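You operate a simulated robot arm through the tools that you are given. There is no shell and no other tool.

You are at the controls of a simulated robot arm. One attempt, no reset.

JOB
Make the bench safe: torch off, grey block back, lid on the pot.
Fine: brush into the wooden block's left free hole; once cool, the pipe goes into the other.

It is judged by the outcome, as a careful person would: the job done as asked, and still so three seconds after it is handed in. It fails if anything else is knocked over, pushed out of place, dropped, spilled or broken. A push-on lid holds only when it is set on centred and level and pressed home; a screw cap is set on level and turned clockwise until tight.

ROBOT AND FRAMES
A 7-joint arm with a two-finger gripper, fixed in place. Base frame: the origin is on the floor under the middle of its stand, x ahead of it, y to its left, z up; the work surface is at about z = 800. Units: mm, rad, N and s.
With the tool pointing down near the work surface it reaches from about 340 to 720 mm from the base axis. Its first joint turns from -1.152 to 1.152 rad. Payload 2.45 kg.
Tool frame: the origin (TCP) lies between the finger pads and is the grasp point; the fingertips stand 26 mm ahead of it; z points along the fingers, y is the line along which they close. The gripper opens to 96 mm; its body begins 69 mm behind the TCP.
Orientation is that of the tool frame in the base frame, as a unit quaternion [x, y, z, w]. With the fingers straight down and closing along the base's y, the tool's x points along the base's -x, its y along +y and its z along -z.

CONTROLS
- The arm moves only by the tool move_arm. Its argument "moves" is a list of rows, each a list of 6 numbers: the shift along the base's x, y, z in units of 30 mm (1.0 is 30 mm), then the turn, a rotation vector about the base's x, y, z in units of 6 degrees (1.0 is 6 degrees). In form: [[dx, dy, dz, ax, ay, az], ...]. A call has 1 to 20 rows; each row shifts and turns the commanded pose from where the row before left it. "jaw" is the gripper command, from -1 (fully open) to 1 (shut), values between in proportion, set as the call begins (left out, the last holds). A call with a number of a shift or a turn outside -1 to 1 is refused whole. A row lasts 0.2 s, in which the tool goes at most 50 mm and 0.15 rad; a call with a longer step from one row to the next is refused whole, and so is a gripper value outside its range. Where a pose cannot be reached the arm comes as near as it can. A force on the tool above 50 N (or 10 N above the force at the start of the call, whichever is more), or a blocked arm, ends the call early, and 0.2 s more pass. The fingers move at their own pace (about 50 mm/s each) and stop on an object; they squeeze with about 31 N. The grip force told is the motor's: it shows also when the fingers shut on nothing. Time passes only in rows, and 0.2 s behind the last, so rows that do not move let the fingers close. It gives the time, the measured TCP pose, the force on the tool (base axes), the opening and the grip force at its end, in the units of the frame above (readings bear some noise), with the torque about the TCP (base axes, N m) and any sound that the robot's microphone picked up.
- Cameras (640 x 400 px; columns grow to the right, rows downward): "scene" is fixed at [161.3, -392.4, 1426.3]; the picture's right is [0.79, -0.61, 0.00], its down [-0.38, -0.49, -0.78] and it looks along [0.48, 0.62, -0.62] (base axes); focal length 214 px, centre (320, 200). "wrist" rides on the gripper at [82, 3, -98] in the tool frame; the picture's right is [-0.04, 1.00, 0.00], its down [-0.73, -0.03, -0.68] and it looks along [-0.68, -0.03, 0.73] (tool axes); focal length 256 px, centre (320, 200). There is no depth. A picture from a camera that has moved, and an enlarged one, comes with that camera's place and axes in the base frame and with its lens. The place of the scene camera against the robot may be out by one fixed shift of up to 12 mm in any direction.
- grab_frame(camera): a new picture of that camera. It takes no simulated time.
- zoom(camera, box): a new picture of the part [left, top, right, bottom] of that camera's present view, enlarged. It takes no simulated time.
- hand_in(): hands the job in; it is judged then, once.

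Places have to be worked out from the pictures, the camera data and where the tool is seen. Open the gripper and draw the arm clear of the work before you hand the job in, unless the task says otherwise.

The tools are called after "Call:" as a command line: name --pt "numbers of a row" for each row, then --argument value for the rest, lists and objects as JSON in quotes. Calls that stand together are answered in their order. move_arm: Moves the arm, as the interface text tells. Its arguments: {"type":"object","properties":{"moves":{"type":"array"},"jaw":{"type":"number"}},"required":["moves"]} The other tools are called the same way: grab_frame (camera) takes a picture; zoom (camera, box) takes an enlarged picture of a part of a camera's view; hand_in () hands the job in.

At the start:

```text
clock: 0.0
tcp_pos: [371.2, -29.9, 1390.8]
orientation: [0.0, 1.0, 0.0, 0.0]
contact_force: [-0.1, 0.0, -0.4]
ft_torque: [-0.02, -0.02, 0.03]
opening: 95.9
gripper_force: 0.1
```

scene: 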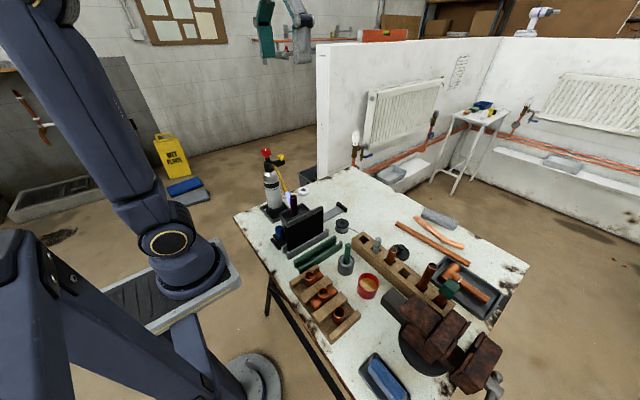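
wrist: 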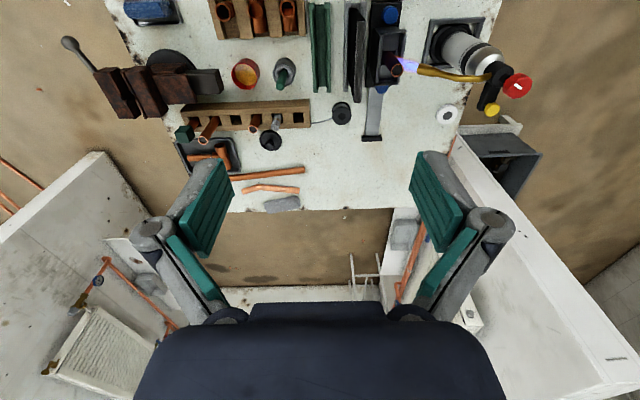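

The first pictures show a bench with a lit torch, a red flux pot, a wooden block with holes, and a brush. I'll zoom in on both views to identify each item before moving.

Call:
zoom --camera "wrist" --box '[340, 0, 560, 140]'

Call:
zoom --camera "wrist" --box '[160, 40, 380, 220]'

Call:
zoom --camera "scene" --box '[230, 140, 370, 260]'

Call:
zoom --camera "scene" --box '[320, 200, 500, 330]'

```text
2.86 times, centred on (450, 70) of wrist
camera zoom: at [289.4, -26.0, 1488.6], right [0.04, 1.0, 0.0], down [0.73, -0.03, 0.68], along [0.68, -0.03, -0.73], focal length 731 px, centre (-51, 571)
```

zoom: 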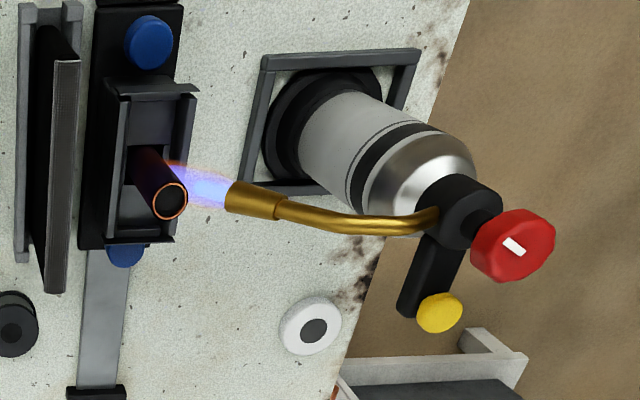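

```text
2.22 times, centred on (270, 130) of wrist
camera zoom: at [289.4, -26.0, 1488.6], right [0.04, 1.0, 0.0], down [0.73, -0.03, 0.68], along [0.68, -0.03, -0.73], focal length 569 px, centre (431, 356)
```

zoom: 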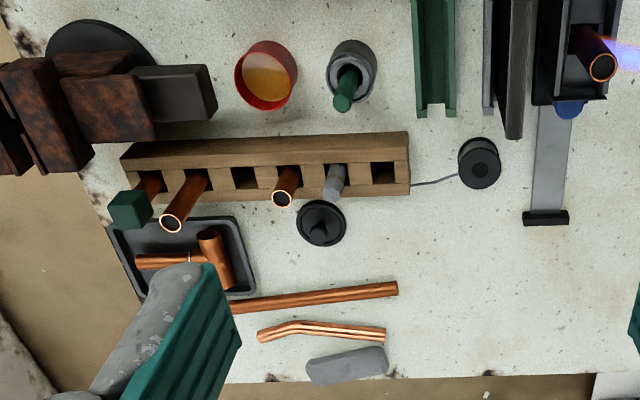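

```text
3.33 times, centred on (300, 200) of scene
camera zoom: at [161.3, -392.4, 1426.3], right [0.79, -0.61, 0.0], down [-0.38, -0.49, -0.78], along [0.48, 0.62, -0.62], focal length 715 px, centre (387, 200)
```

zoom: 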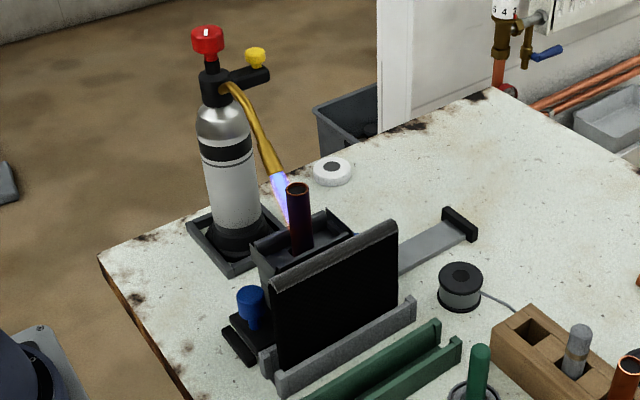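

```text
3.08 times, centred on (410, 265) of scene
camera zoom: at [161.3, -392.4, 1426.3], right [0.79, -0.61, 0.0], down [-0.38, -0.49, -0.78], along [0.48, 0.62, -0.62], focal length 660 px, centre (43, 0)
```

zoom: 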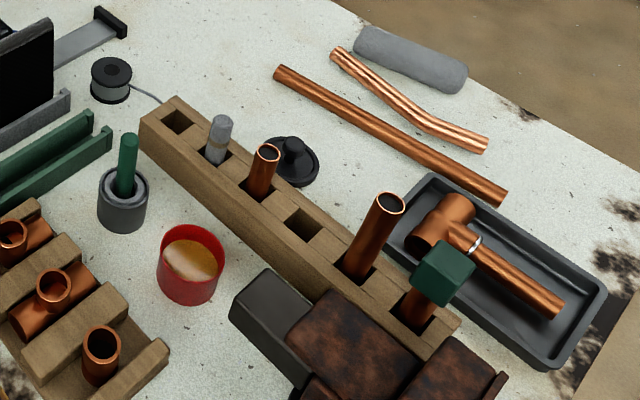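

The pictures so far don't settle which block is the "grey block", and I can't read the valve marking. I'll zoom further into the torch, the pipe stand and the grey objects.

Call:
zoom --camera "scene" --box '[255, 140, 305, 172]'

Call:
zoom --camera "scene" --box '[260, 180, 350, 250]'

Call:
zoom --camera "wrist" --box '[340, 0, 420, 50]'

Call:
zoom --camera "wrist" --box '[470, 60, 550, 120]'

Call:
zoom --camera "scene" --box '[400, 190, 500, 260]'

Call:
zoom --camera "scene" --box '[340, 220, 420, 280]'

Call:
zoom --camera "scene" --box '[340, 270, 520, 400]'

```text
12.50 times, centred on (280, 156) of scene
camera zoom: at [161.3, -392.4, 1426.3], right [0.79, -0.61, 0.0], down [-0.38, -0.49, -0.78], along [0.48, 0.62, -0.62], focal length 2681 px, centre (820, 750)
```

zoom: 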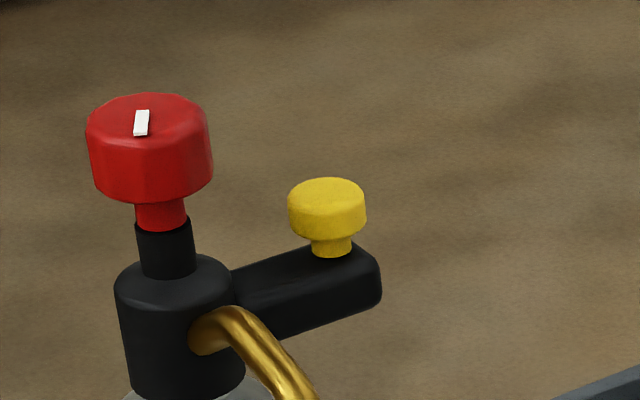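

```text
5.71 times, centred on (305, 215) of scene
camera zoom: at [161.3, -392.4, 1426.3], right [0.79, -0.61, 0.0], down [-0.38, -0.49, -0.78], along [0.48, 0.62, -0.62], focal length 1226 px, centre (406, 114)
```

zoom: 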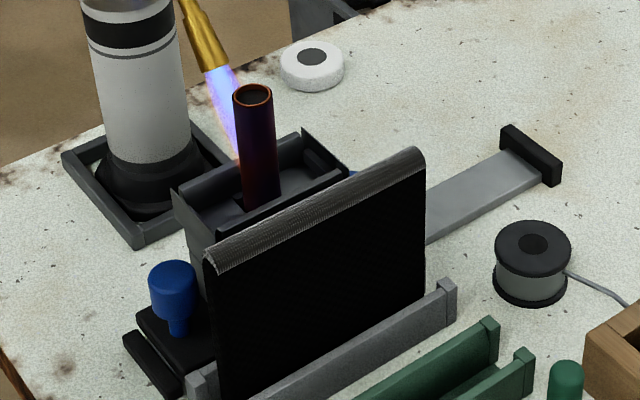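

```text
8.00 times, centred on (380, 25) of wrist
camera zoom: at [289.4, -26.0, 1488.6], right [0.04, 1.0, 0.0], down [0.73, -0.03, 0.68], along [0.68, -0.03, -0.73], focal length 2048 px, centre (-160, 1600)
```

zoom: 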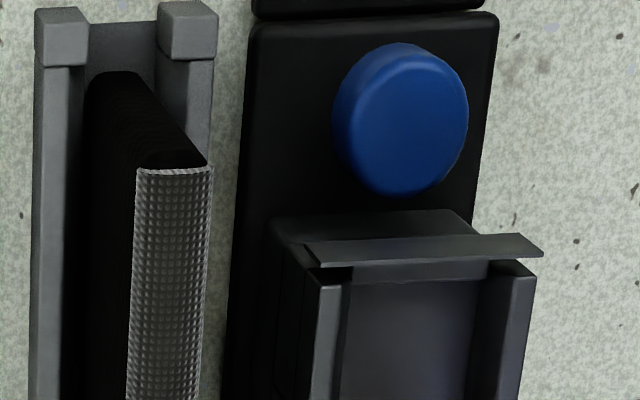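

```text
6.67 times, centred on (510, 90) of wrist
camera zoom: at [289.4, -26.0, 1488.6], right [0.04, 1.0, 0.0], down [0.73, -0.03, 0.68], along [0.68, -0.03, -0.73], focal length 1707 px, centre (-947, 933)
```

zoom: 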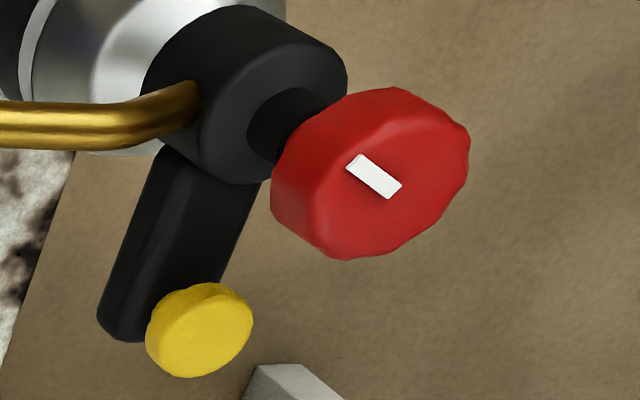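

```text
5.71 times, centred on (450, 225) of scene
camera zoom: at [161.3, -392.4, 1426.3], right [0.79, -0.61, 0.0], down [-0.38, -0.49, -0.78], along [0.48, 0.62, -0.62], focal length 1226 px, centre (-423, 57)
```

zoom: 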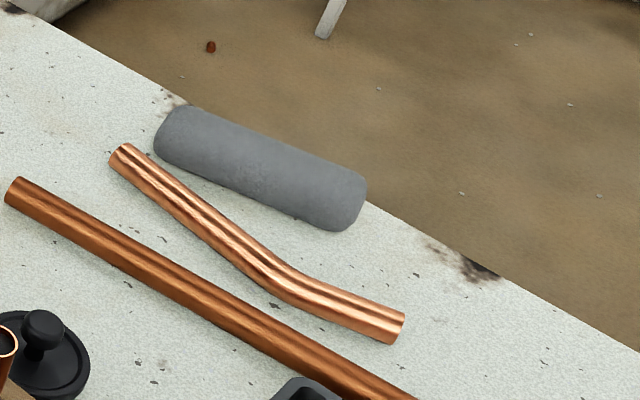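

```text
6.67 times, centred on (380, 250) of scene
camera zoom: at [161.3, -392.4, 1426.3], right [0.79, -0.61, 0.0], down [-0.38, -0.49, -0.78], along [0.48, 0.62, -0.62], focal length 1430 px, centre (-80, -133)
```

zoom: 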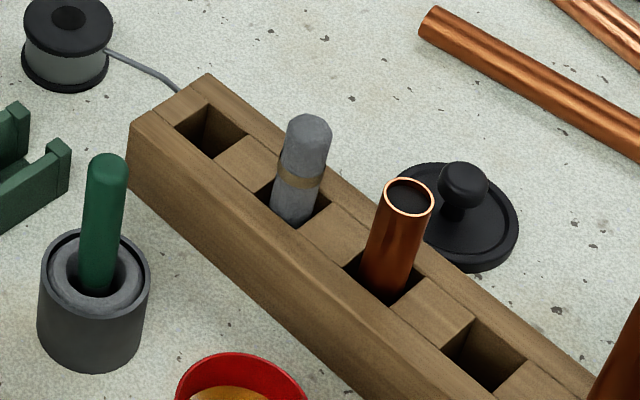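

```text
3.08 times, centred on (430, 335) of scene
camera zoom: at [161.3, -392.4, 1426.3], right [0.79, -0.61, 0.0], down [-0.38, -0.49, -0.78], along [0.48, 0.62, -0.62], focal length 660 px, centre (-18, -215)
```

zoom: 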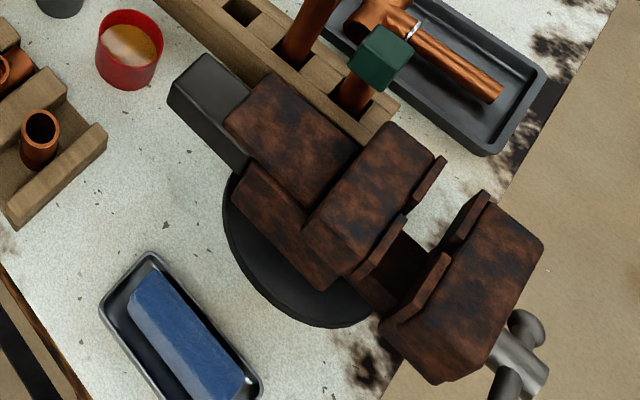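

The far grey bar is near x≈945, which is out of reach. The dark grey housing on the railed stand next to the torch looks like a sliding block. I'll move in at a safe height and tilt the wrist camera down for a closer look.

Call:
move_arm --pt "-0.5 1 -1 0 1 0" --pt "-0.5 1 -1 0 1 0" --pt "0 1 -1 0 1 0" --pt "0 1 -1 0 1 0" --pt "0 0 -1 0 1 0" --pt "0 0 -1 0 0 0"

Call:
grab_frame --camera "wrist"

```text
clock: 1.4
tcp_pos: [341.3, 89.3, 1209.5]
orientation: [0.0, 0.966, 0.0, -0.259]
contact_force: [0.7, -0.5, 0.1]
ft_torque: [0.0, 0.03, 0.01]
opening: 95.9
gripper_force: 0.0
```

```text
taken
camera wrist: at [320.3, 93.6, 1336.3], right [0.03, 1.0, -0.02], down [0.97, -0.03, 0.22], along [0.22, -0.03, -0.97], focal length 256 px, centre (320, 200)
```

wrist: 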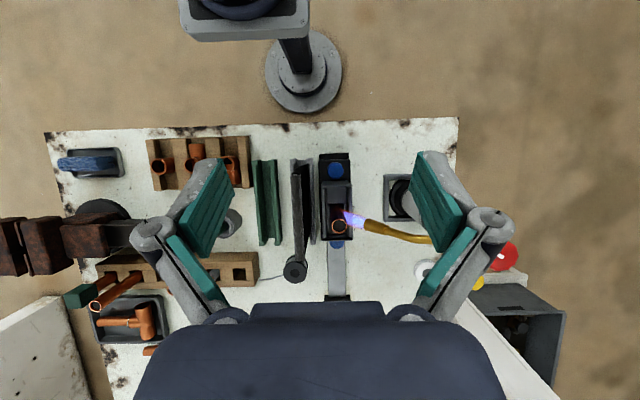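

This gives a clear top view of the bench. I'll zoom in on the stand, the torch, the racks and the wooden holder.

Call:
zoom --camera "wrist" --box '[280, 140, 440, 240]'

Call:
zoom --camera "wrist" --box '[310, 145, 370, 185]'

Call:
zoom --camera "wrist" --box '[310, 180, 400, 310]'

Call:
zoom --camera "wrist" --box '[40, 120, 260, 240]'

Call:
zoom --camera "wrist" --box '[420, 220, 540, 310]'

```text
4.00 times, centred on (360, 190) of wrist
camera zoom: at [320.3, 93.6, 1336.3], right [0.03, 1.0, -0.02], down [0.97, -0.03, 0.22], along [0.22, -0.03, -0.97], focal length 1024 px, centre (160, 240)
```

zoom: 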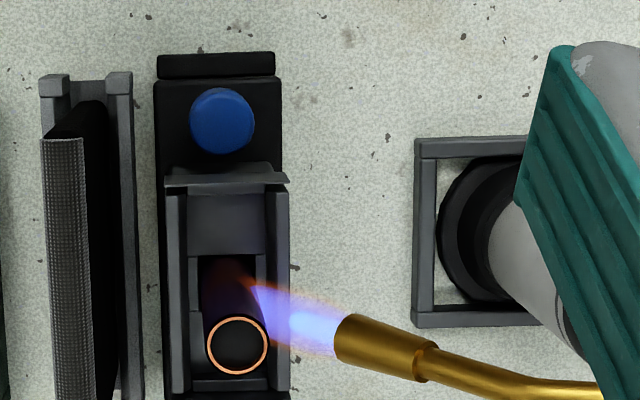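

```text
10.00 times, centred on (340, 165) of wrist
camera zoom: at [320.3, 93.6, 1336.3], right [0.03, 1.0, -0.02], down [0.97, -0.03, 0.22], along [0.22, -0.03, -0.97], focal length 2560 px, centre (120, 550)
```

zoom: 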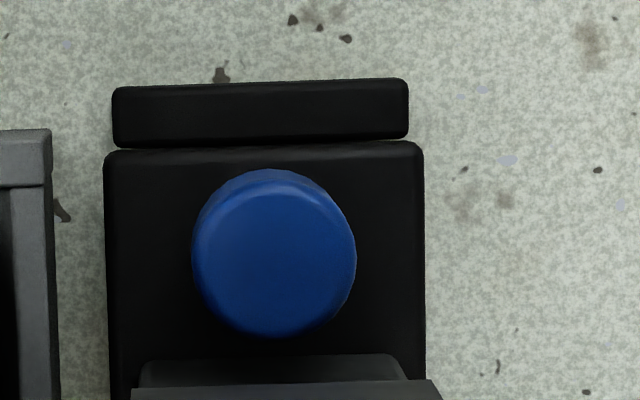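

```text
3.08 times, centred on (355, 245) of wrist
camera zoom: at [320.3, 93.6, 1336.3], right [0.03, 1.0, -0.02], down [0.97, -0.03, 0.22], along [0.22, -0.03, -0.97], focal length 788 px, centre (212, 62)
```

zoom: 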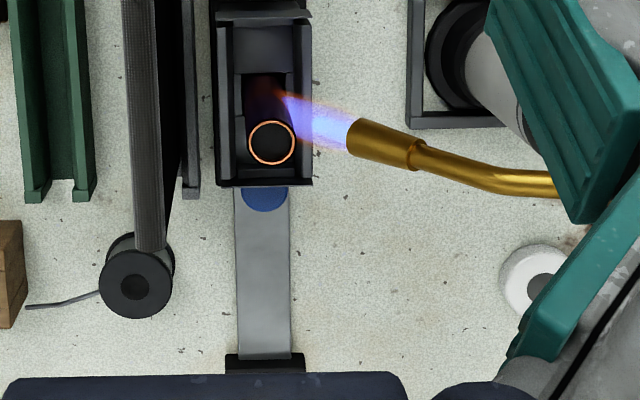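

```text
2.91 times, centred on (150, 180) of wrist
camera zoom: at [320.3, 93.6, 1336.3], right [0.03, 1.0, -0.02], down [0.97, -0.03, 0.22], along [0.22, -0.03, -0.97], focal length 745 px, centre (814, 258)
```

zoom: 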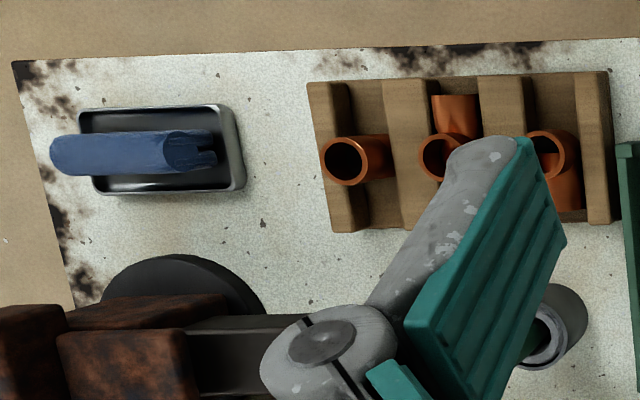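

```text
4.44 times, centred on (480, 265) of wrist
camera zoom: at [320.3, 93.6, 1336.3], right [0.03, 1.0, -0.02], down [0.97, -0.03, 0.22], along [0.22, -0.03, -0.97], focal length 1138 px, centre (-391, -89)
```

zoom: 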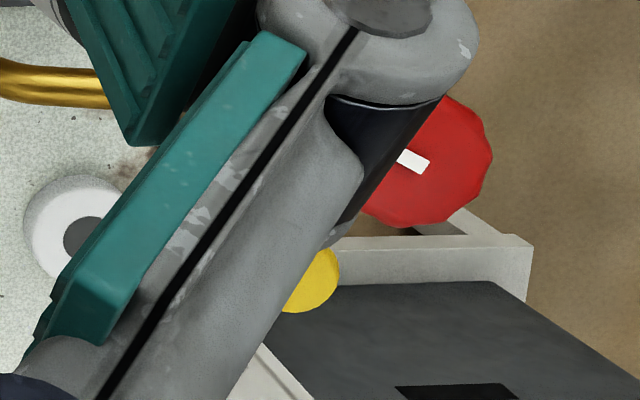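

The stand is a carriage with blue knobs and a dark grey hearth, sitting at the near stop of a rail that runs to a far stop. Next I need to tell which item is the brush, so I'll zoom in on the candidates.

Call:
zoom --camera "scene" --box '[330, 235, 370, 280]'

Call:
zoom --camera "scene" --box '[355, 345, 420, 400]'

Call:
zoom --camera "scene" --box '[365, 230, 410, 262]'

Call:
zoom --camera "scene" --box '[410, 255, 500, 315]'

Call:
zoom --camera "wrist" --box '[50, 240, 200, 350]'

Call:
zoom --camera "scene" --box '[350, 265, 390, 305]'

Call:
zoom --camera "scene" --box '[285, 260, 365, 345]'

```text
8.89 times, centred on (350, 258) of scene
camera zoom: at [161.3, -392.4, 1426.3], right [0.79, -0.61, 0.0], down [-0.38, -0.49, -0.78], along [0.48, 0.62, -0.62], focal length 1906 px, centre (53, -311)
```

zoom: 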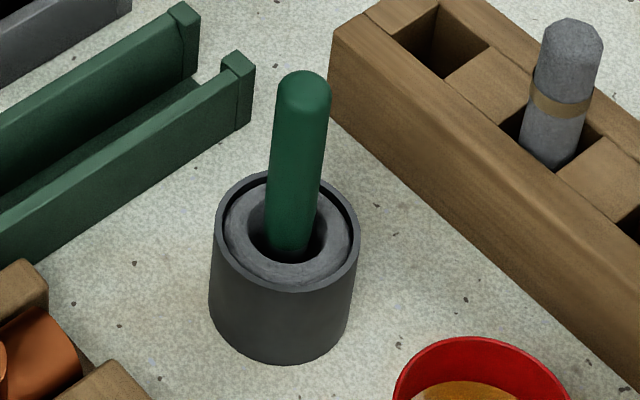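

```text
7.27 times, centred on (388, 372) of scene
camera zoom: at [161.3, -392.4, 1426.3], right [0.79, -0.61, 0.0], down [-0.38, -0.49, -0.78], along [0.48, 0.62, -0.62], focal length 1560 px, centre (-171, -1054)
```

zoom: 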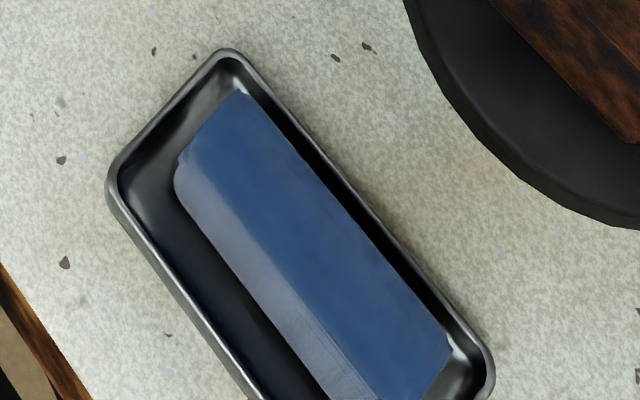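

```text
12.50 times, centred on (388, 246) of scene
camera zoom: at [161.3, -392.4, 1426.3], right [0.79, -0.61, 0.0], down [-0.38, -0.49, -0.78], along [0.48, 0.62, -0.62], focal length 2681 px, centre (-524, -375)
```

zoom: 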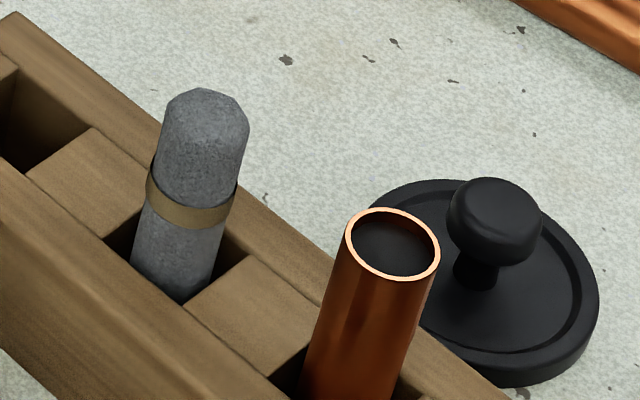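

```text
6.67 times, centred on (455, 285) of scene
camera zoom: at [161.3, -392.4, 1426.3], right [0.79, -0.61, 0.0], down [-0.38, -0.49, -0.78], along [0.48, 0.62, -0.62], focal length 1430 px, centre (-580, -367)
```

zoom: 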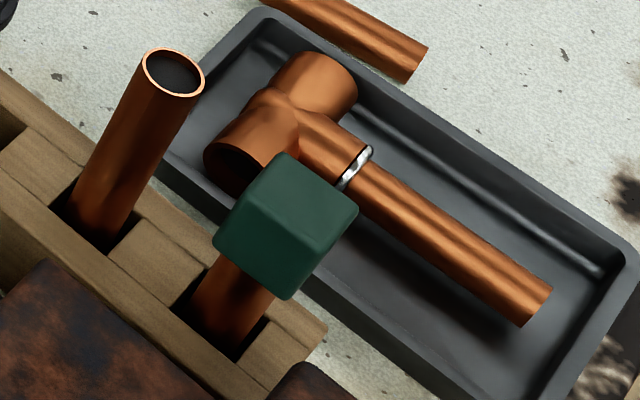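

```text
3.64 times, centred on (125, 295) of wrist
camera zoom: at [320.3, 93.6, 1336.3], right [0.03, 1.0, -0.02], down [0.97, -0.03, 0.22], along [0.22, -0.03, -0.97], focal length 931 px, centre (1029, -146)
```

zoom: 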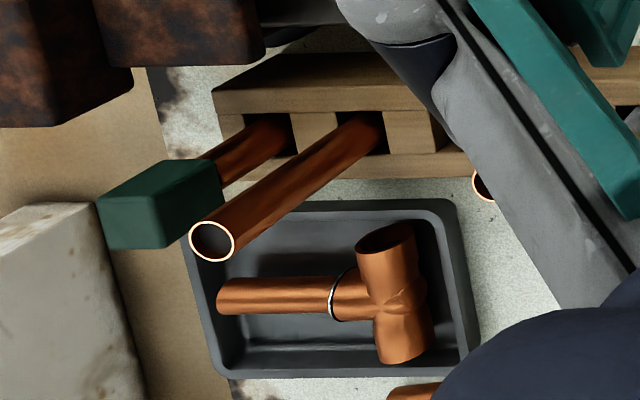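

```text
10.00 times, centred on (370, 285) of scene
camera zoom: at [161.3, -392.4, 1426.3], right [0.79, -0.61, 0.0], down [-0.38, -0.49, -0.78], along [0.48, 0.62, -0.62], focal length 2145 px, centre (-180, -650)
```

zoom: 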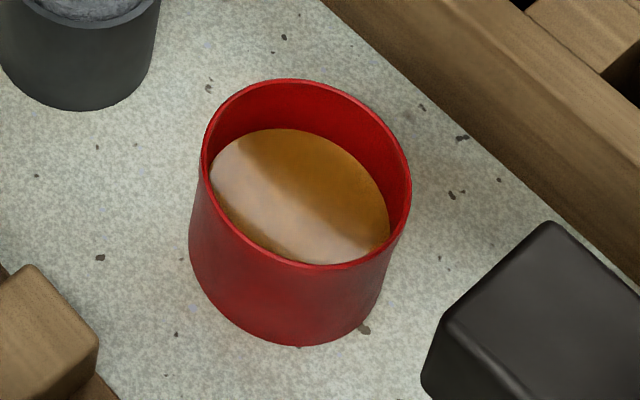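

```text
4.71 times, centred on (325, 302) of scene
camera zoom: at [161.3, -392.4, 1426.3], right [0.79, -0.61, 0.0], down [-0.38, -0.49, -0.78], along [0.48, 0.62, -0.62], focal length 1009 px, centre (296, -282)
```

zoom: 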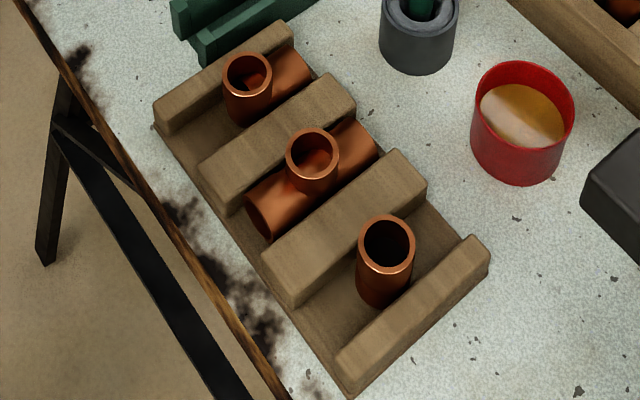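

The green handle standing in the grey cup is the brush. The rest of the wooden block's holes are taken except the +y end hole and one near its middle. I'll look closer at the hearth and the flame.

Call:
zoom --camera "wrist" --box '[314, 176, 362, 248]'

Call:
zoom --camera "scene" --box '[270, 195, 330, 250]'

Call:
zoom --camera "scene" --box '[255, 215, 305, 255]'

```text
5.56 times, centred on (338, 212) of wrist
camera zoom: at [320.3, 93.6, 1336.3], right [0.03, 1.0, -0.02], down [0.97, -0.03, 0.22], along [0.22, -0.03, -0.97], focal length 1422 px, centre (220, 133)
```

zoom: 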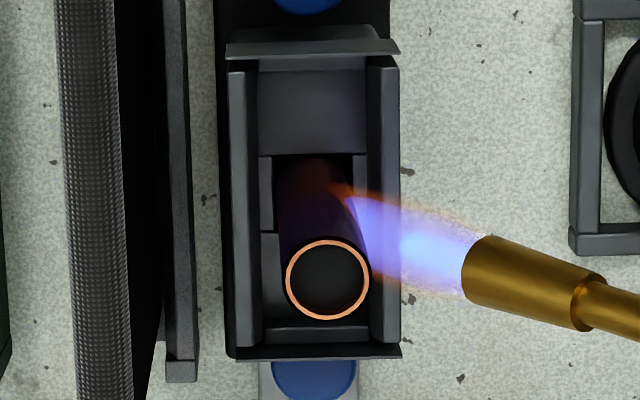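

```text
7.27 times, centred on (300, 222) of scene
camera zoom: at [161.3, -392.4, 1426.3], right [0.79, -0.61, 0.0], down [-0.38, -0.49, -0.78], along [0.48, 0.62, -0.62], focal length 1560 px, centre (466, 36)
```

zoom: 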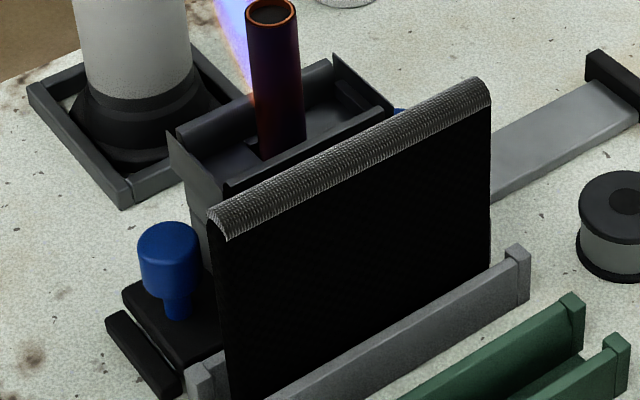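

```text
10.00 times, centred on (280, 235) of scene
camera zoom: at [161.3, -392.4, 1426.3], right [0.79, -0.61, 0.0], down [-0.38, -0.49, -0.78], along [0.48, 0.62, -0.62], focal length 2145 px, centre (720, -150)
```

zoom: 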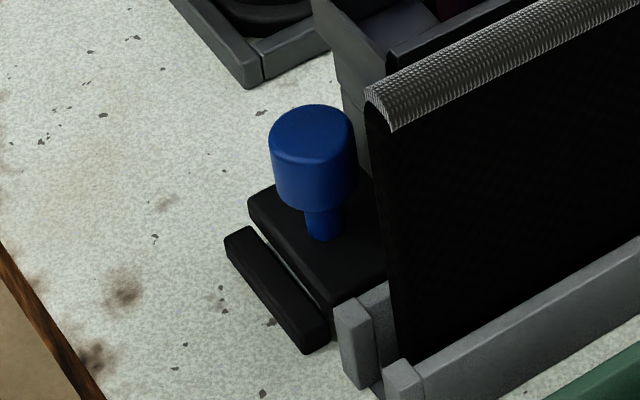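

The pipe stands in a hole in the dark grey hearth block, which is at the near stop and in the flame. "Grey block back" therefore means sliding it to the far stop. I'll shut the torch first, since I place its red knob at about (432, 258), top z≈1105. Next I straighten the tool and move over the knob, staying high.

Call:
move_arm --pt "0.5 0.94 0 0 -1 0" --pt "0.5 0.94 0 0 -1 0" --pt "0.5 0.94 0 0 -1 0" --pt "0.5 0.94 0 0 -1 0" --pt "0.5 0.94 0 0 -1 0" --pt "0.5 0.92 0 0 0 0" --pt "0 0 0 0 0 0"

Call:
grab_frame --camera "wrist"

Call:
grab_frame --camera "scene"

```text
clock: 3.0
tcp_pos: [432.5, 262.3, 1211.1]
orientation: [0.001, 1.0, 0.0, 0.002]
contact_force: [-1.0, -0.5, -0.2]
ft_torque: [0.0, 0.02, 0.0]
opening: 96.1
gripper_force: 0.1
```

```text
taken
camera wrist: at [351.4, 265.9, 1310.4], right [0.04, 1.0, 0.0], down [0.73, -0.03, 0.68], along [0.68, -0.03, -0.73], focal length 256 px, centre (320, 200)
```

wrist: 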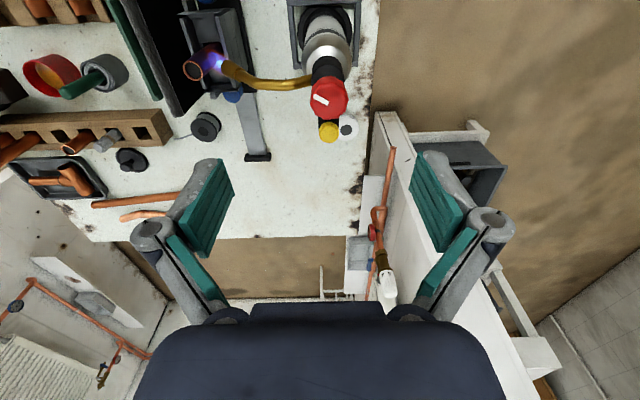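

```text
taken
```

scene: 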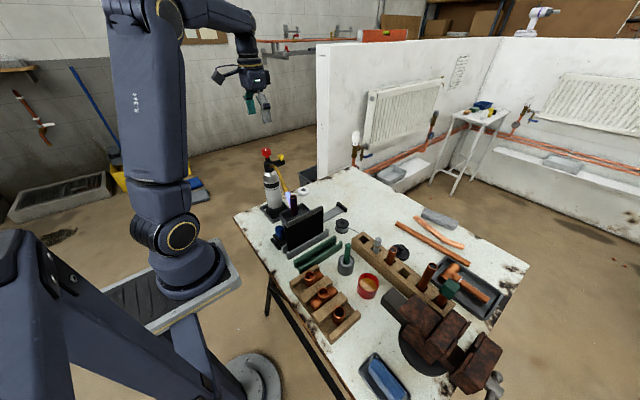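

The arm is above the torch and clear of it. I'll zoom in on the knob to pin down its exact position and the marker angle.

Call:
zoom --camera "wrist" --box '[290, 60, 370, 150]'

Call:
zoom --camera "wrist" --box '[170, 20, 270, 110]'

```text
4.44 times, centred on (330, 105) of wrist
camera zoom: at [351.4, 265.9, 1310.4], right [0.04, 1.0, 0.0], down [0.73, -0.03, 0.68], along [0.68, -0.03, -0.73], focal length 1138 px, centre (276, 622)
```

zoom: 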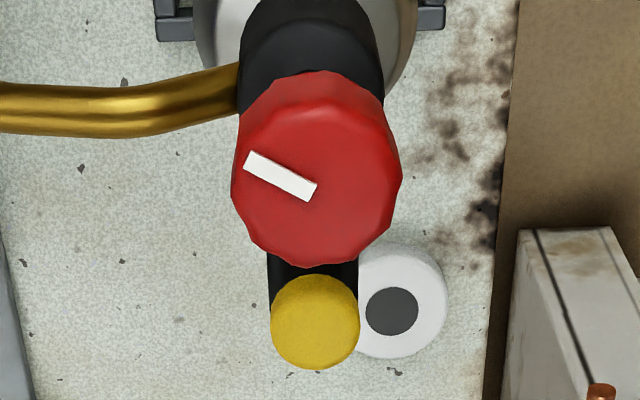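

```text
4.44 times, centred on (220, 65) of wrist
camera zoom: at [351.4, 265.9, 1310.4], right [0.04, 1.0, 0.0], down [0.73, -0.03, 0.68], along [0.68, -0.03, -0.73], focal length 1138 px, centre (764, 800)
```

zoom: 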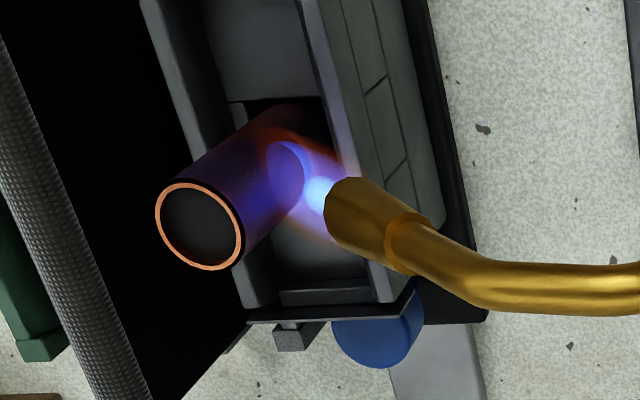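

The refined estimate puts the torch axis at about (438, 270) with the knob top between z 1090 and 1105. The marker runs from the centre toward −y. I'll yaw +60° to leave room for a clockwise turn, come to z≈1150 over the knob and check again.

Call:
move_arm --pt "0.1 0.13 -0.2 0 0 1" --pt "0.1 0.13 -0.2 0 0 1" --pt "0 0 -0.2 0 0 1" --pt "0 0 -0.2 0 0 1" --pt "0 0 -0.2 0 0 1" --pt "0 0 -0.2 0 0 1" --pt "0 0 -0.2 0 0 1" --pt "0 0 -0.2 0 0 1" --pt "0 0 -0.2 0 0 1" --pt "0 0 -0.2 0 0 1" --pt "0 0 0 0 0 0"

Call:
grab_frame --camera "wrist"

Call:
zoom --camera "scene" --box '[220, 100, 320, 200]'

```text
clock: 5.4
tcp_pos: [435.5, 267.2, 1150.7]
orientation: [-0.5, 0.866, 0.0, 0.001]
contact_force: [0.4, -0.2, 0.8]
ft_torque: [-0.01, 0.04, 0.01]
opening: 95.9
gripper_force: 0.0
```

```text
taken
camera wrist: at [393.7, 198.1, 1249.5], right [-0.85, 0.53, 0.0], down [0.39, 0.62, 0.68], along [0.36, 0.58, -0.73], focal length 256 px, centre (320, 200)
```

wrist: 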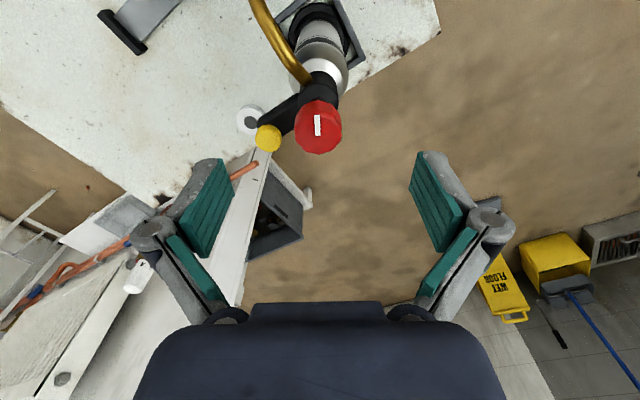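

```text
4.00 times, centred on (270, 150) of scene
camera zoom: at [161.3, -392.4, 1426.3], right [0.79, -0.61, 0.0], down [-0.38, -0.49, -0.78], along [0.48, 0.62, -0.62], focal length 858 px, centre (520, 400)
```

zoom: 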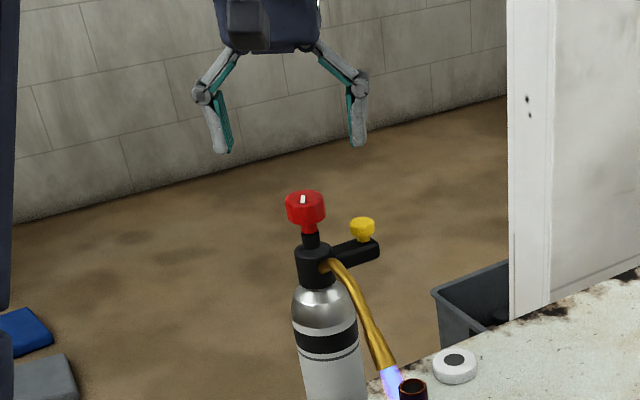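

The fingers sit well above the knob. I'll zoom in to get its position relative to the tool.

Call:
zoom --camera "wrist" --box '[280, 85, 360, 165]'

```text
5.00 times, centred on (320, 125) of wrist
camera zoom: at [393.7, 198.1, 1249.5], right [-0.85, 0.53, 0.0], down [0.39, 0.62, 0.68], along [0.36, 0.58, -0.73], focal length 1280 px, centre (320, 575)
```

zoom: 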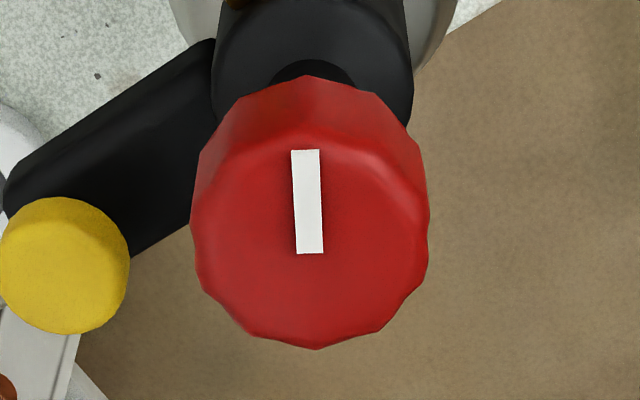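

Combining the views puts the knob axis at about (439.5, 270.3), 33 mm across, top z≈1091. The yellow igniter top is at z≈1053. I'll lower to TCP z≈1088 with the fingers open, so the tips stay above the yellow button.

Call:
move_arm --pt "0.08 0.11 -0.4 0 0 0" --pt "0 0 -0.4 0 0 0" --pt "0 0 -0.4 0 0 0" --pt "0 0 -0.4 0 0 0" --pt "0 0 -0.3 0 0 0" --pt "0 0 -0.18 0 0 0" --pt "0 0 0 0 0 0"

Call:
grab_frame --camera "wrist"

Call:
zoom --camera "scene" --box '[240, 120, 310, 190]'

```text
clock: 7.0
tcp_pos: [437.7, 268.5, 1085.5]
orientation: [-0.5, 0.866, 0.001, 0.001]
contact_force: [0.4, -0.3, 0.4]
ft_torque: [0.0, -0.02, -0.01]
opening: 96.0
gripper_force: 0.1
```

```text
taken
camera wrist: at [395.0, 200.3, 1185.4], right [-0.85, 0.53, 0.0], down [0.39, 0.62, 0.68], along [0.36, 0.58, -0.73], focal length 256 px, centre (320, 200)
```

wrist: 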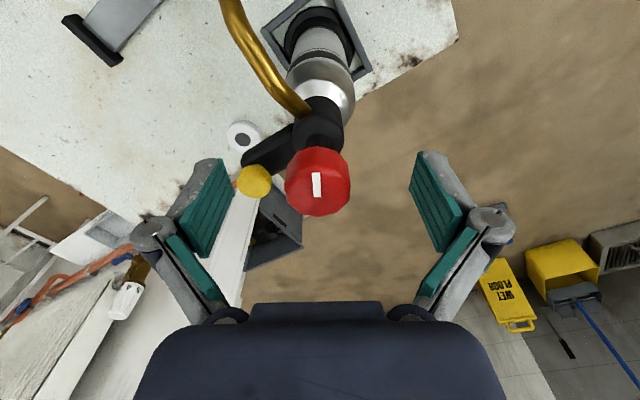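

```text
5.71 times, centred on (275, 155) of scene
camera zoom: at [161.3, -392.4, 1426.3], right [0.79, -0.61, 0.0], down [-0.38, -0.49, -0.78], along [0.48, 0.62, -0.62], focal length 1226 px, centre (577, 457)
```

zoom: 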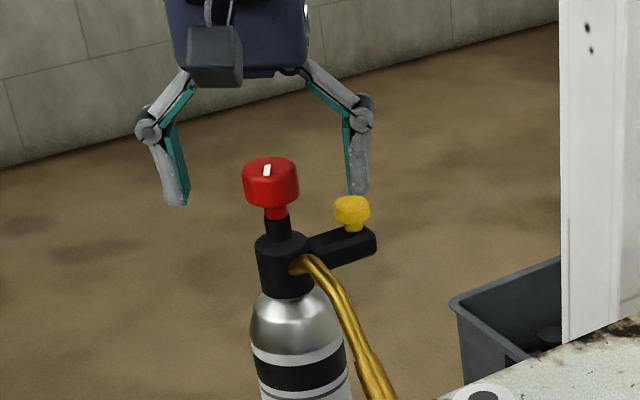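

The knob sits centred between the pads, and the tips are just above the yellow button and to the side of it. I'll close on the knob.

Call:
move_arm --pt "0.04 0.02 0 0 0 0" --pt "0 0 0 0 0 0" --pt "0 0 0 0 0 0" --pt "0 0 0 0 0 0" --pt "0 0 0 0 0 0" --jaw 1

Call:
grab_frame --camera "wrist"

Call:
zoom --camera "scene" --box '[240, 120, 310, 190]'

```text
clock: 8.2
tcp_pos: [439.3, 269.5, 1086.5]
orientation: [-0.501, 0.866, 0.0, 0.002]
contact_force: [1.4, -1.4, 0.1]
ft_torque: [-0.07, -0.05, 0.0]
opening: 31.3
gripper_force: 31.5
```

```text
taken
camera wrist: at [396.4, 200.9, 1186.1], right [-0.85, 0.53, 0.0], down [0.39, 0.62, 0.68], along [0.36, 0.57, -0.73], focal length 256 px, centre (320, 200)
```

wrist: 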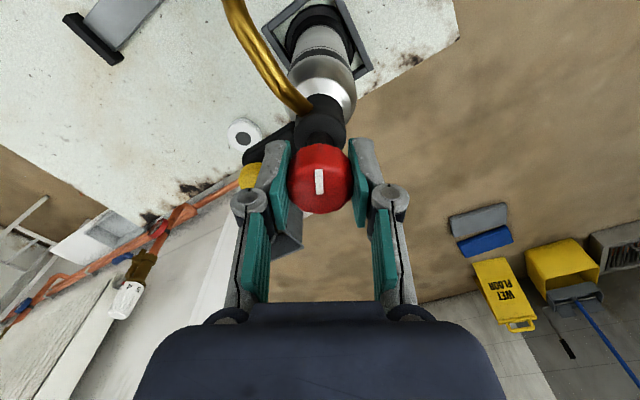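

```text
5.71 times, centred on (275, 155) of scene
camera zoom: at [161.3, -392.4, 1426.3], right [0.79, -0.61, 0.0], down [-0.38, -0.49, -0.78], along [0.48, 0.62, -0.62], focal length 1226 px, centre (577, 457)
```

zoom: 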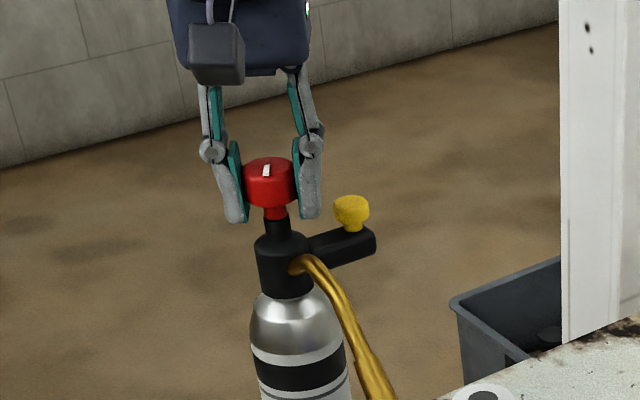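

The knob is gripped at 31 mm opening. I'll turn it clockwise as seen from above (negative about z) by 30° and watch the torque and the flame.

Call:
move_arm --pt "0 0 0 0 0 -1" --pt "0 0 0 0 0 -1" --pt "0 0 0 0 0 -1" --pt "0 0 0 0 0 -1" --pt "0 0 0 0 0 -1"

Call:
grab_frame --camera "wrist"

Call:
zoom --camera "scene" --box '[240, 130, 340, 230]'

```text
clock: 9.4
tcp_pos: [439.9, 270.4, 1086.4]
orientation: [-0.257, 0.966, 0.0, 0.001]
contact_force: [-3.6, -4.3, 11.6]
ft_torque: [-0.4, 0.65, -0.02]
opening: 31.2
gripper_force: 31.0
```

```text
taken
camera wrist: at [368.4, 233.0, 1186.2], right [-0.46, 0.89, 0.0], down [0.65, 0.34, 0.68], along [0.6, 0.31, -0.73], focal length 256 px, centre (320, 200)
```

wrist: 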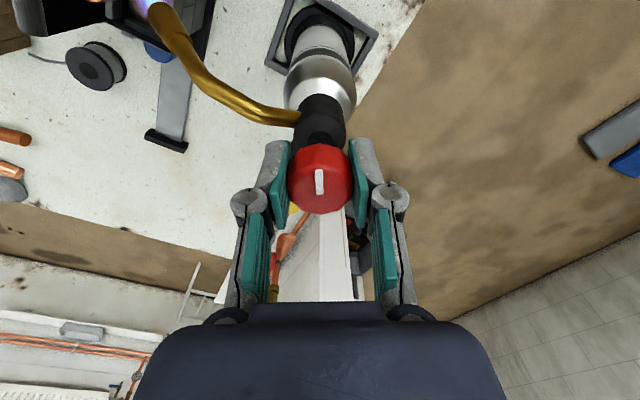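

```text
4.00 times, centred on (290, 180) of scene
camera zoom: at [161.0, -392.6, 1426.3], right [0.79, -0.61, 0.0], down [-0.38, -0.49, -0.78], along [0.48, 0.62, -0.62], focal length 858 px, centre (440, 280)
```

zoom: 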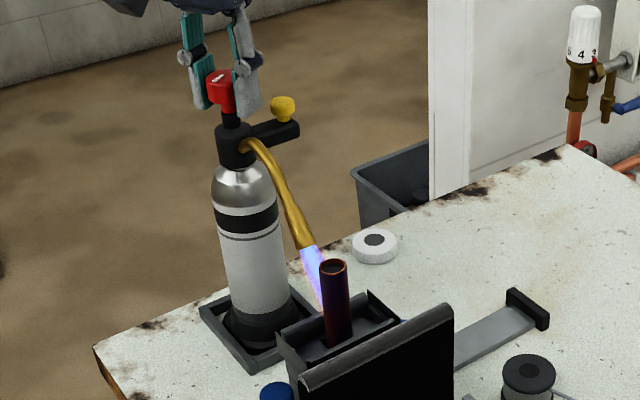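

The marker turned with the fingers and the torch body stayed put. An upward force of about 12 N has appeared. I'll continue clockwise in small steps.

Call:
move_arm --pt "0 0 0 0 0 -0.7" --pt "0 0 0 0 0 -0.7" --pt "0 0 0 0 0 -0.7"

Call:
zoom --camera "wrist" --box '[260, 110, 380, 220]'

Call:
zoom --camera "scene" --box '[240, 130, 310, 200]'

```text
clock: 10.2
tcp_pos: [439.9, 271.6, 1086.7]
orientation: [-0.151, 0.989, -0.001, 0.003]
contact_force: [-1.9, -1.5, 7.0]
ft_torque: [-0.11, 0.2, -0.02]
opening: 31.5
gripper_force: 31.3
```

```text
3.64 times, centred on (320, 165) of wrist
camera zoom: at [362.0, 249.9, 1186.0], right [-0.26, 0.97, 0.0], down [0.71, 0.19, 0.68], along [0.66, 0.18, -0.73], focal length 931 px, centre (320, 327)
```

zoom: 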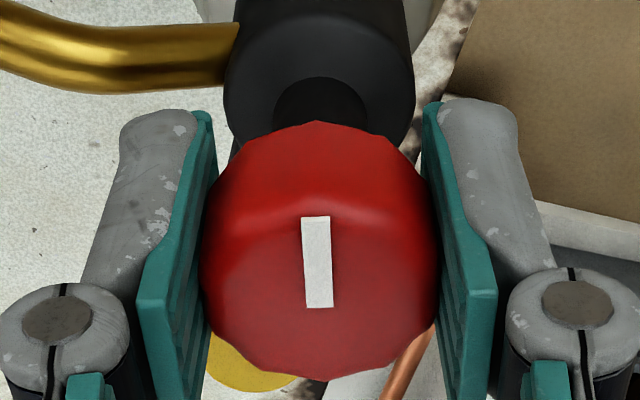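

```text
5.71 times, centred on (275, 165) of scene
camera zoom: at [161.1, -392.5, 1426.3], right [0.79, -0.61, 0.0], down [-0.38, -0.49, -0.78], along [0.48, 0.62, -0.62], focal length 1226 px, centre (577, 400)
```

zoom: 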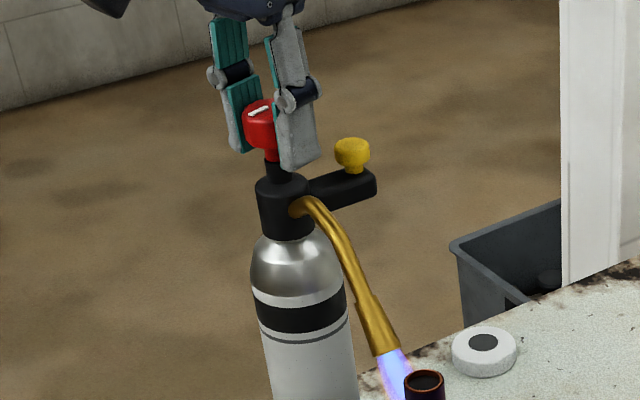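

The knob turns easily and the torque about z is nearly zero. I'll keep turning clockwise.

Call:
move_arm --pt "0 0 0 0 0 -1" --pt "0 0 0 0 0 -1" --pt "0 0 0 0 0 -1" --pt "0 0 0 0 0 -1" --pt "0 0 0 0 0 -1" --pt "0 0 0 0 0 -1" --pt "0 0 0 0 0 -1" --pt "0 0 0 0 0 -1"

Call:
zoom --camera "scene" --box '[240, 130, 330, 220]'

Call:
grab_frame --camera "wrist"

```text
clock: 12.0
tcp_pos: [439.5, 270.1, 1085.8]
orientation: [0.265, 0.964, -0.001, 0.0]
contact_force: [-0.6, 0.7, 0.6]
ft_torque: [0.14, 0.24, 0.29]
opening: 30.8
gripper_force: 31.0
```

```text
4.44 times, centred on (285, 175) of scene
camera zoom: at [161.3, -392.3, 1426.3], right [0.79, -0.61, 0.0], down [-0.38, -0.49, -0.78], along [0.48, 0.62, -0.62], focal length 953 px, centre (476, 311)
```

zoom: 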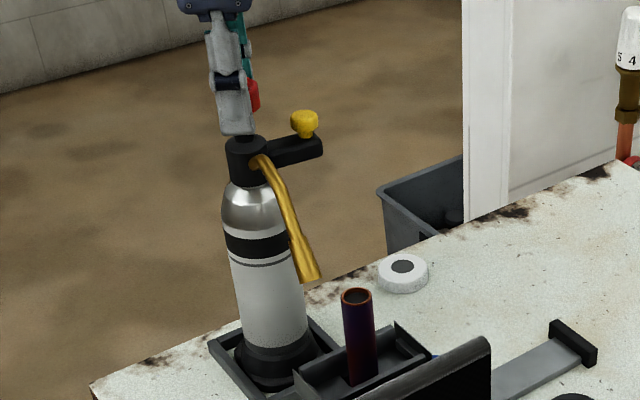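

```text
taken
camera wrist: at [372.0, 315.5, 1185.9], right [0.55, 0.84, 0.0], down [0.62, -0.4, 0.68], along [0.57, -0.37, -0.73], focal length 256 px, centre (320, 200)
```

wrist: 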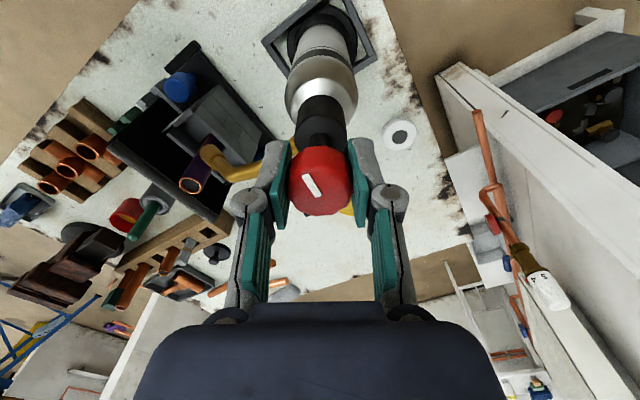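

The flame is out, and the knob has reached its stop: it slipped slightly in the grip with 0.29 N m about z. I'll open the fingers and rise straight up.

Call:
move_arm --pt "0 0 0 0 0 0" --pt "0 0 0 0 0 0" --pt "0 0 0 0 0 0" --pt "0 0 0 0 0 0" --jaw -1

Call:
move_arm --pt "0 0 0.3 0 0 0" --pt "0 0 0.6 0 0 0" --pt "0 0 1 0 0 0" --pt "0 0 1 0 0 0" --pt "0 0 1 0 0 0"

Call:
grab_frame --camera "wrist"

Call:
zoom --camera "scene" --box '[240, 130, 330, 220]'

```text
clock: 13.0
tcp_pos: [440.4, 271.1, 1085.8]
orientation: [0.264, 0.965, 0.0, 0.0]
contact_force: [0.3, -0.7, -0.6]
ft_torque: [-0.02, -0.02, 0.02]
opening: 96.0
gripper_force: 0.1
```

```text
clock: 14.2
tcp_pos: [440.5, 271.3, 1200.8]
orientation: [0.264, 0.965, 0.0, 0.001]
contact_force: [-0.4, -0.5, 0.3]
ft_torque: [0.0, 0.01, 0.02]
opening: 96.0
gripper_force: 0.1
```

```text
taken
camera wrist: at [372.4, 315.8, 1300.7], right [0.54, 0.84, 0.0], down [0.62, -0.4, 0.68], along [0.57, -0.37, -0.73], focal length 256 px, centre (320, 200)
```

wrist: 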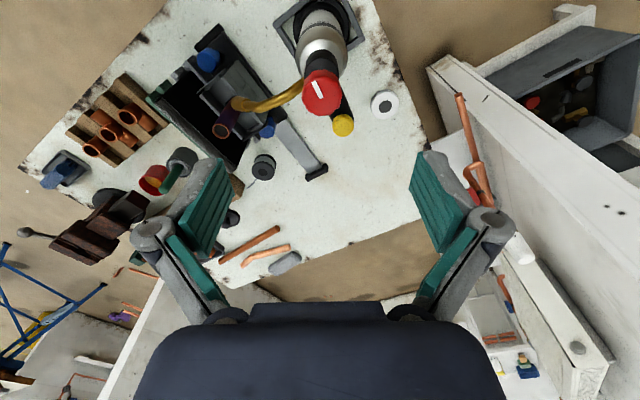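

```text
4.44 times, centred on (285, 175) of scene
camera zoom: at [161.3, -392.4, 1426.3], right [0.79, -0.61, 0.0], down [-0.38, -0.49, -0.78], along [0.48, 0.62, -0.62], focal length 953 px, centre (476, 311)
```

zoom: 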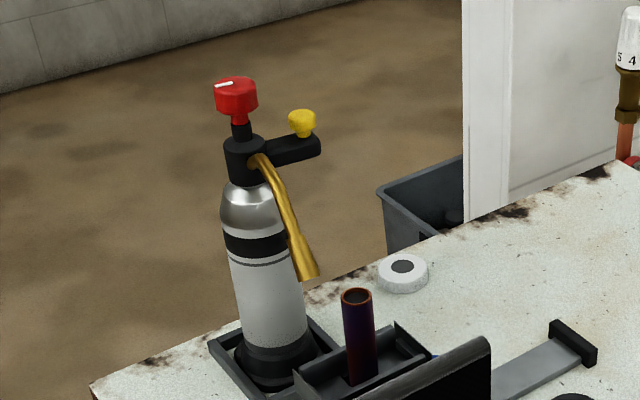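

The torch is off and standing. The nozzle looks slightly swung compared with the start, so I'll zoom in to measure whether the torch body turned in its frame.

Call:
zoom --camera "wrist" --box '[270, 0, 370, 140]'

Call:
zoom --camera "wrist" --box '[190, 40, 310, 180]'

Call:
zoom --camera "scene" --box '[255, 140, 305, 172]'

Call:
zoom --camera "scene" --box '[255, 170, 315, 230]'

```text
2.86 times, centred on (320, 70) of wrist
camera zoom: at [372.4, 315.8, 1300.7], right [0.54, 0.84, 0.0], down [0.62, -0.4, 0.68], along [0.57, -0.37, -0.73], focal length 731 px, centre (320, 571)
```

zoom: 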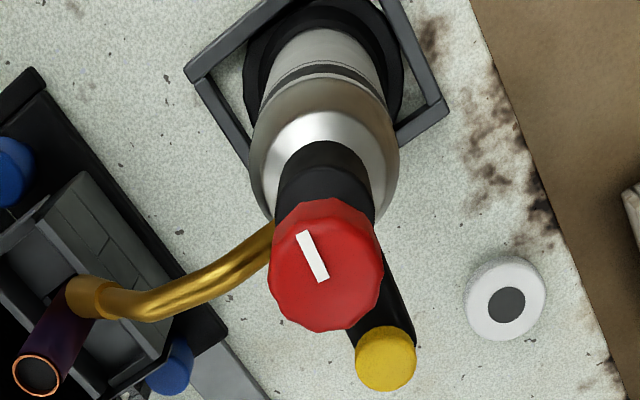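

```text
2.86 times, centred on (250, 110) of wrist
camera zoom: at [372.4, 315.8, 1300.7], right [0.54, 0.84, 0.0], down [0.62, -0.4, 0.68], along [0.57, -0.37, -0.73], focal length 731 px, centre (520, 457)
```

zoom: 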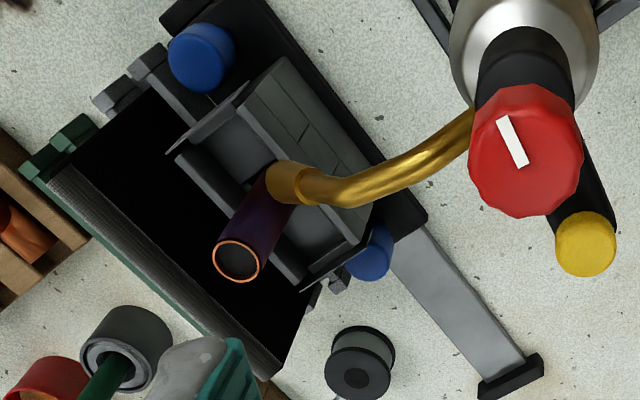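

```text
12.50 times, centred on (280, 156) of scene
camera zoom: at [161.3, -392.4, 1426.3], right [0.79, -0.61, 0.0], down [-0.38, -0.49, -0.78], along [0.48, 0.62, -0.62], focal length 2681 px, centre (820, 750)
```

zoom: 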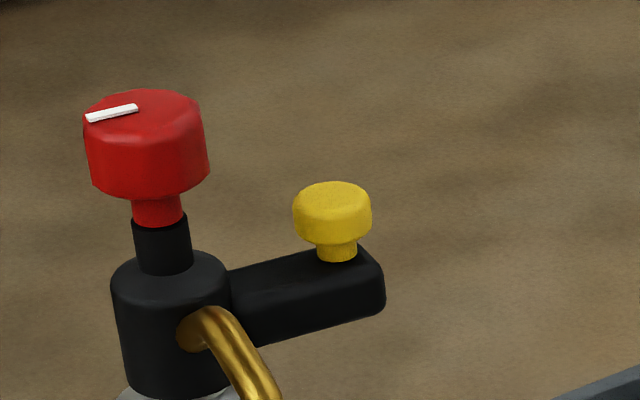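

```text
6.67 times, centred on (285, 200) of scene
camera zoom: at [161.3, -392.4, 1426.3], right [0.79, -0.61, 0.0], down [-0.38, -0.49, -0.78], along [0.48, 0.62, -0.62], focal length 1430 px, centre (553, 200)
```

zoom: 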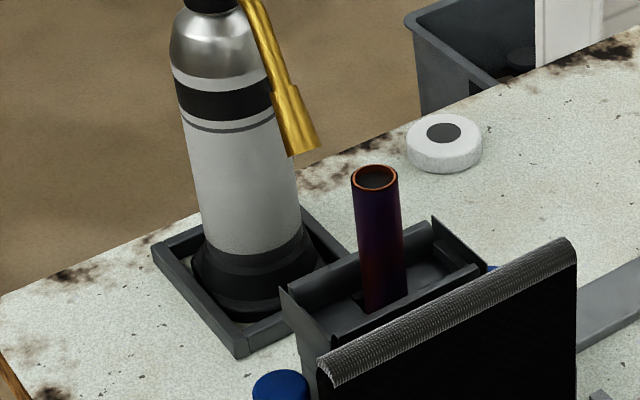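

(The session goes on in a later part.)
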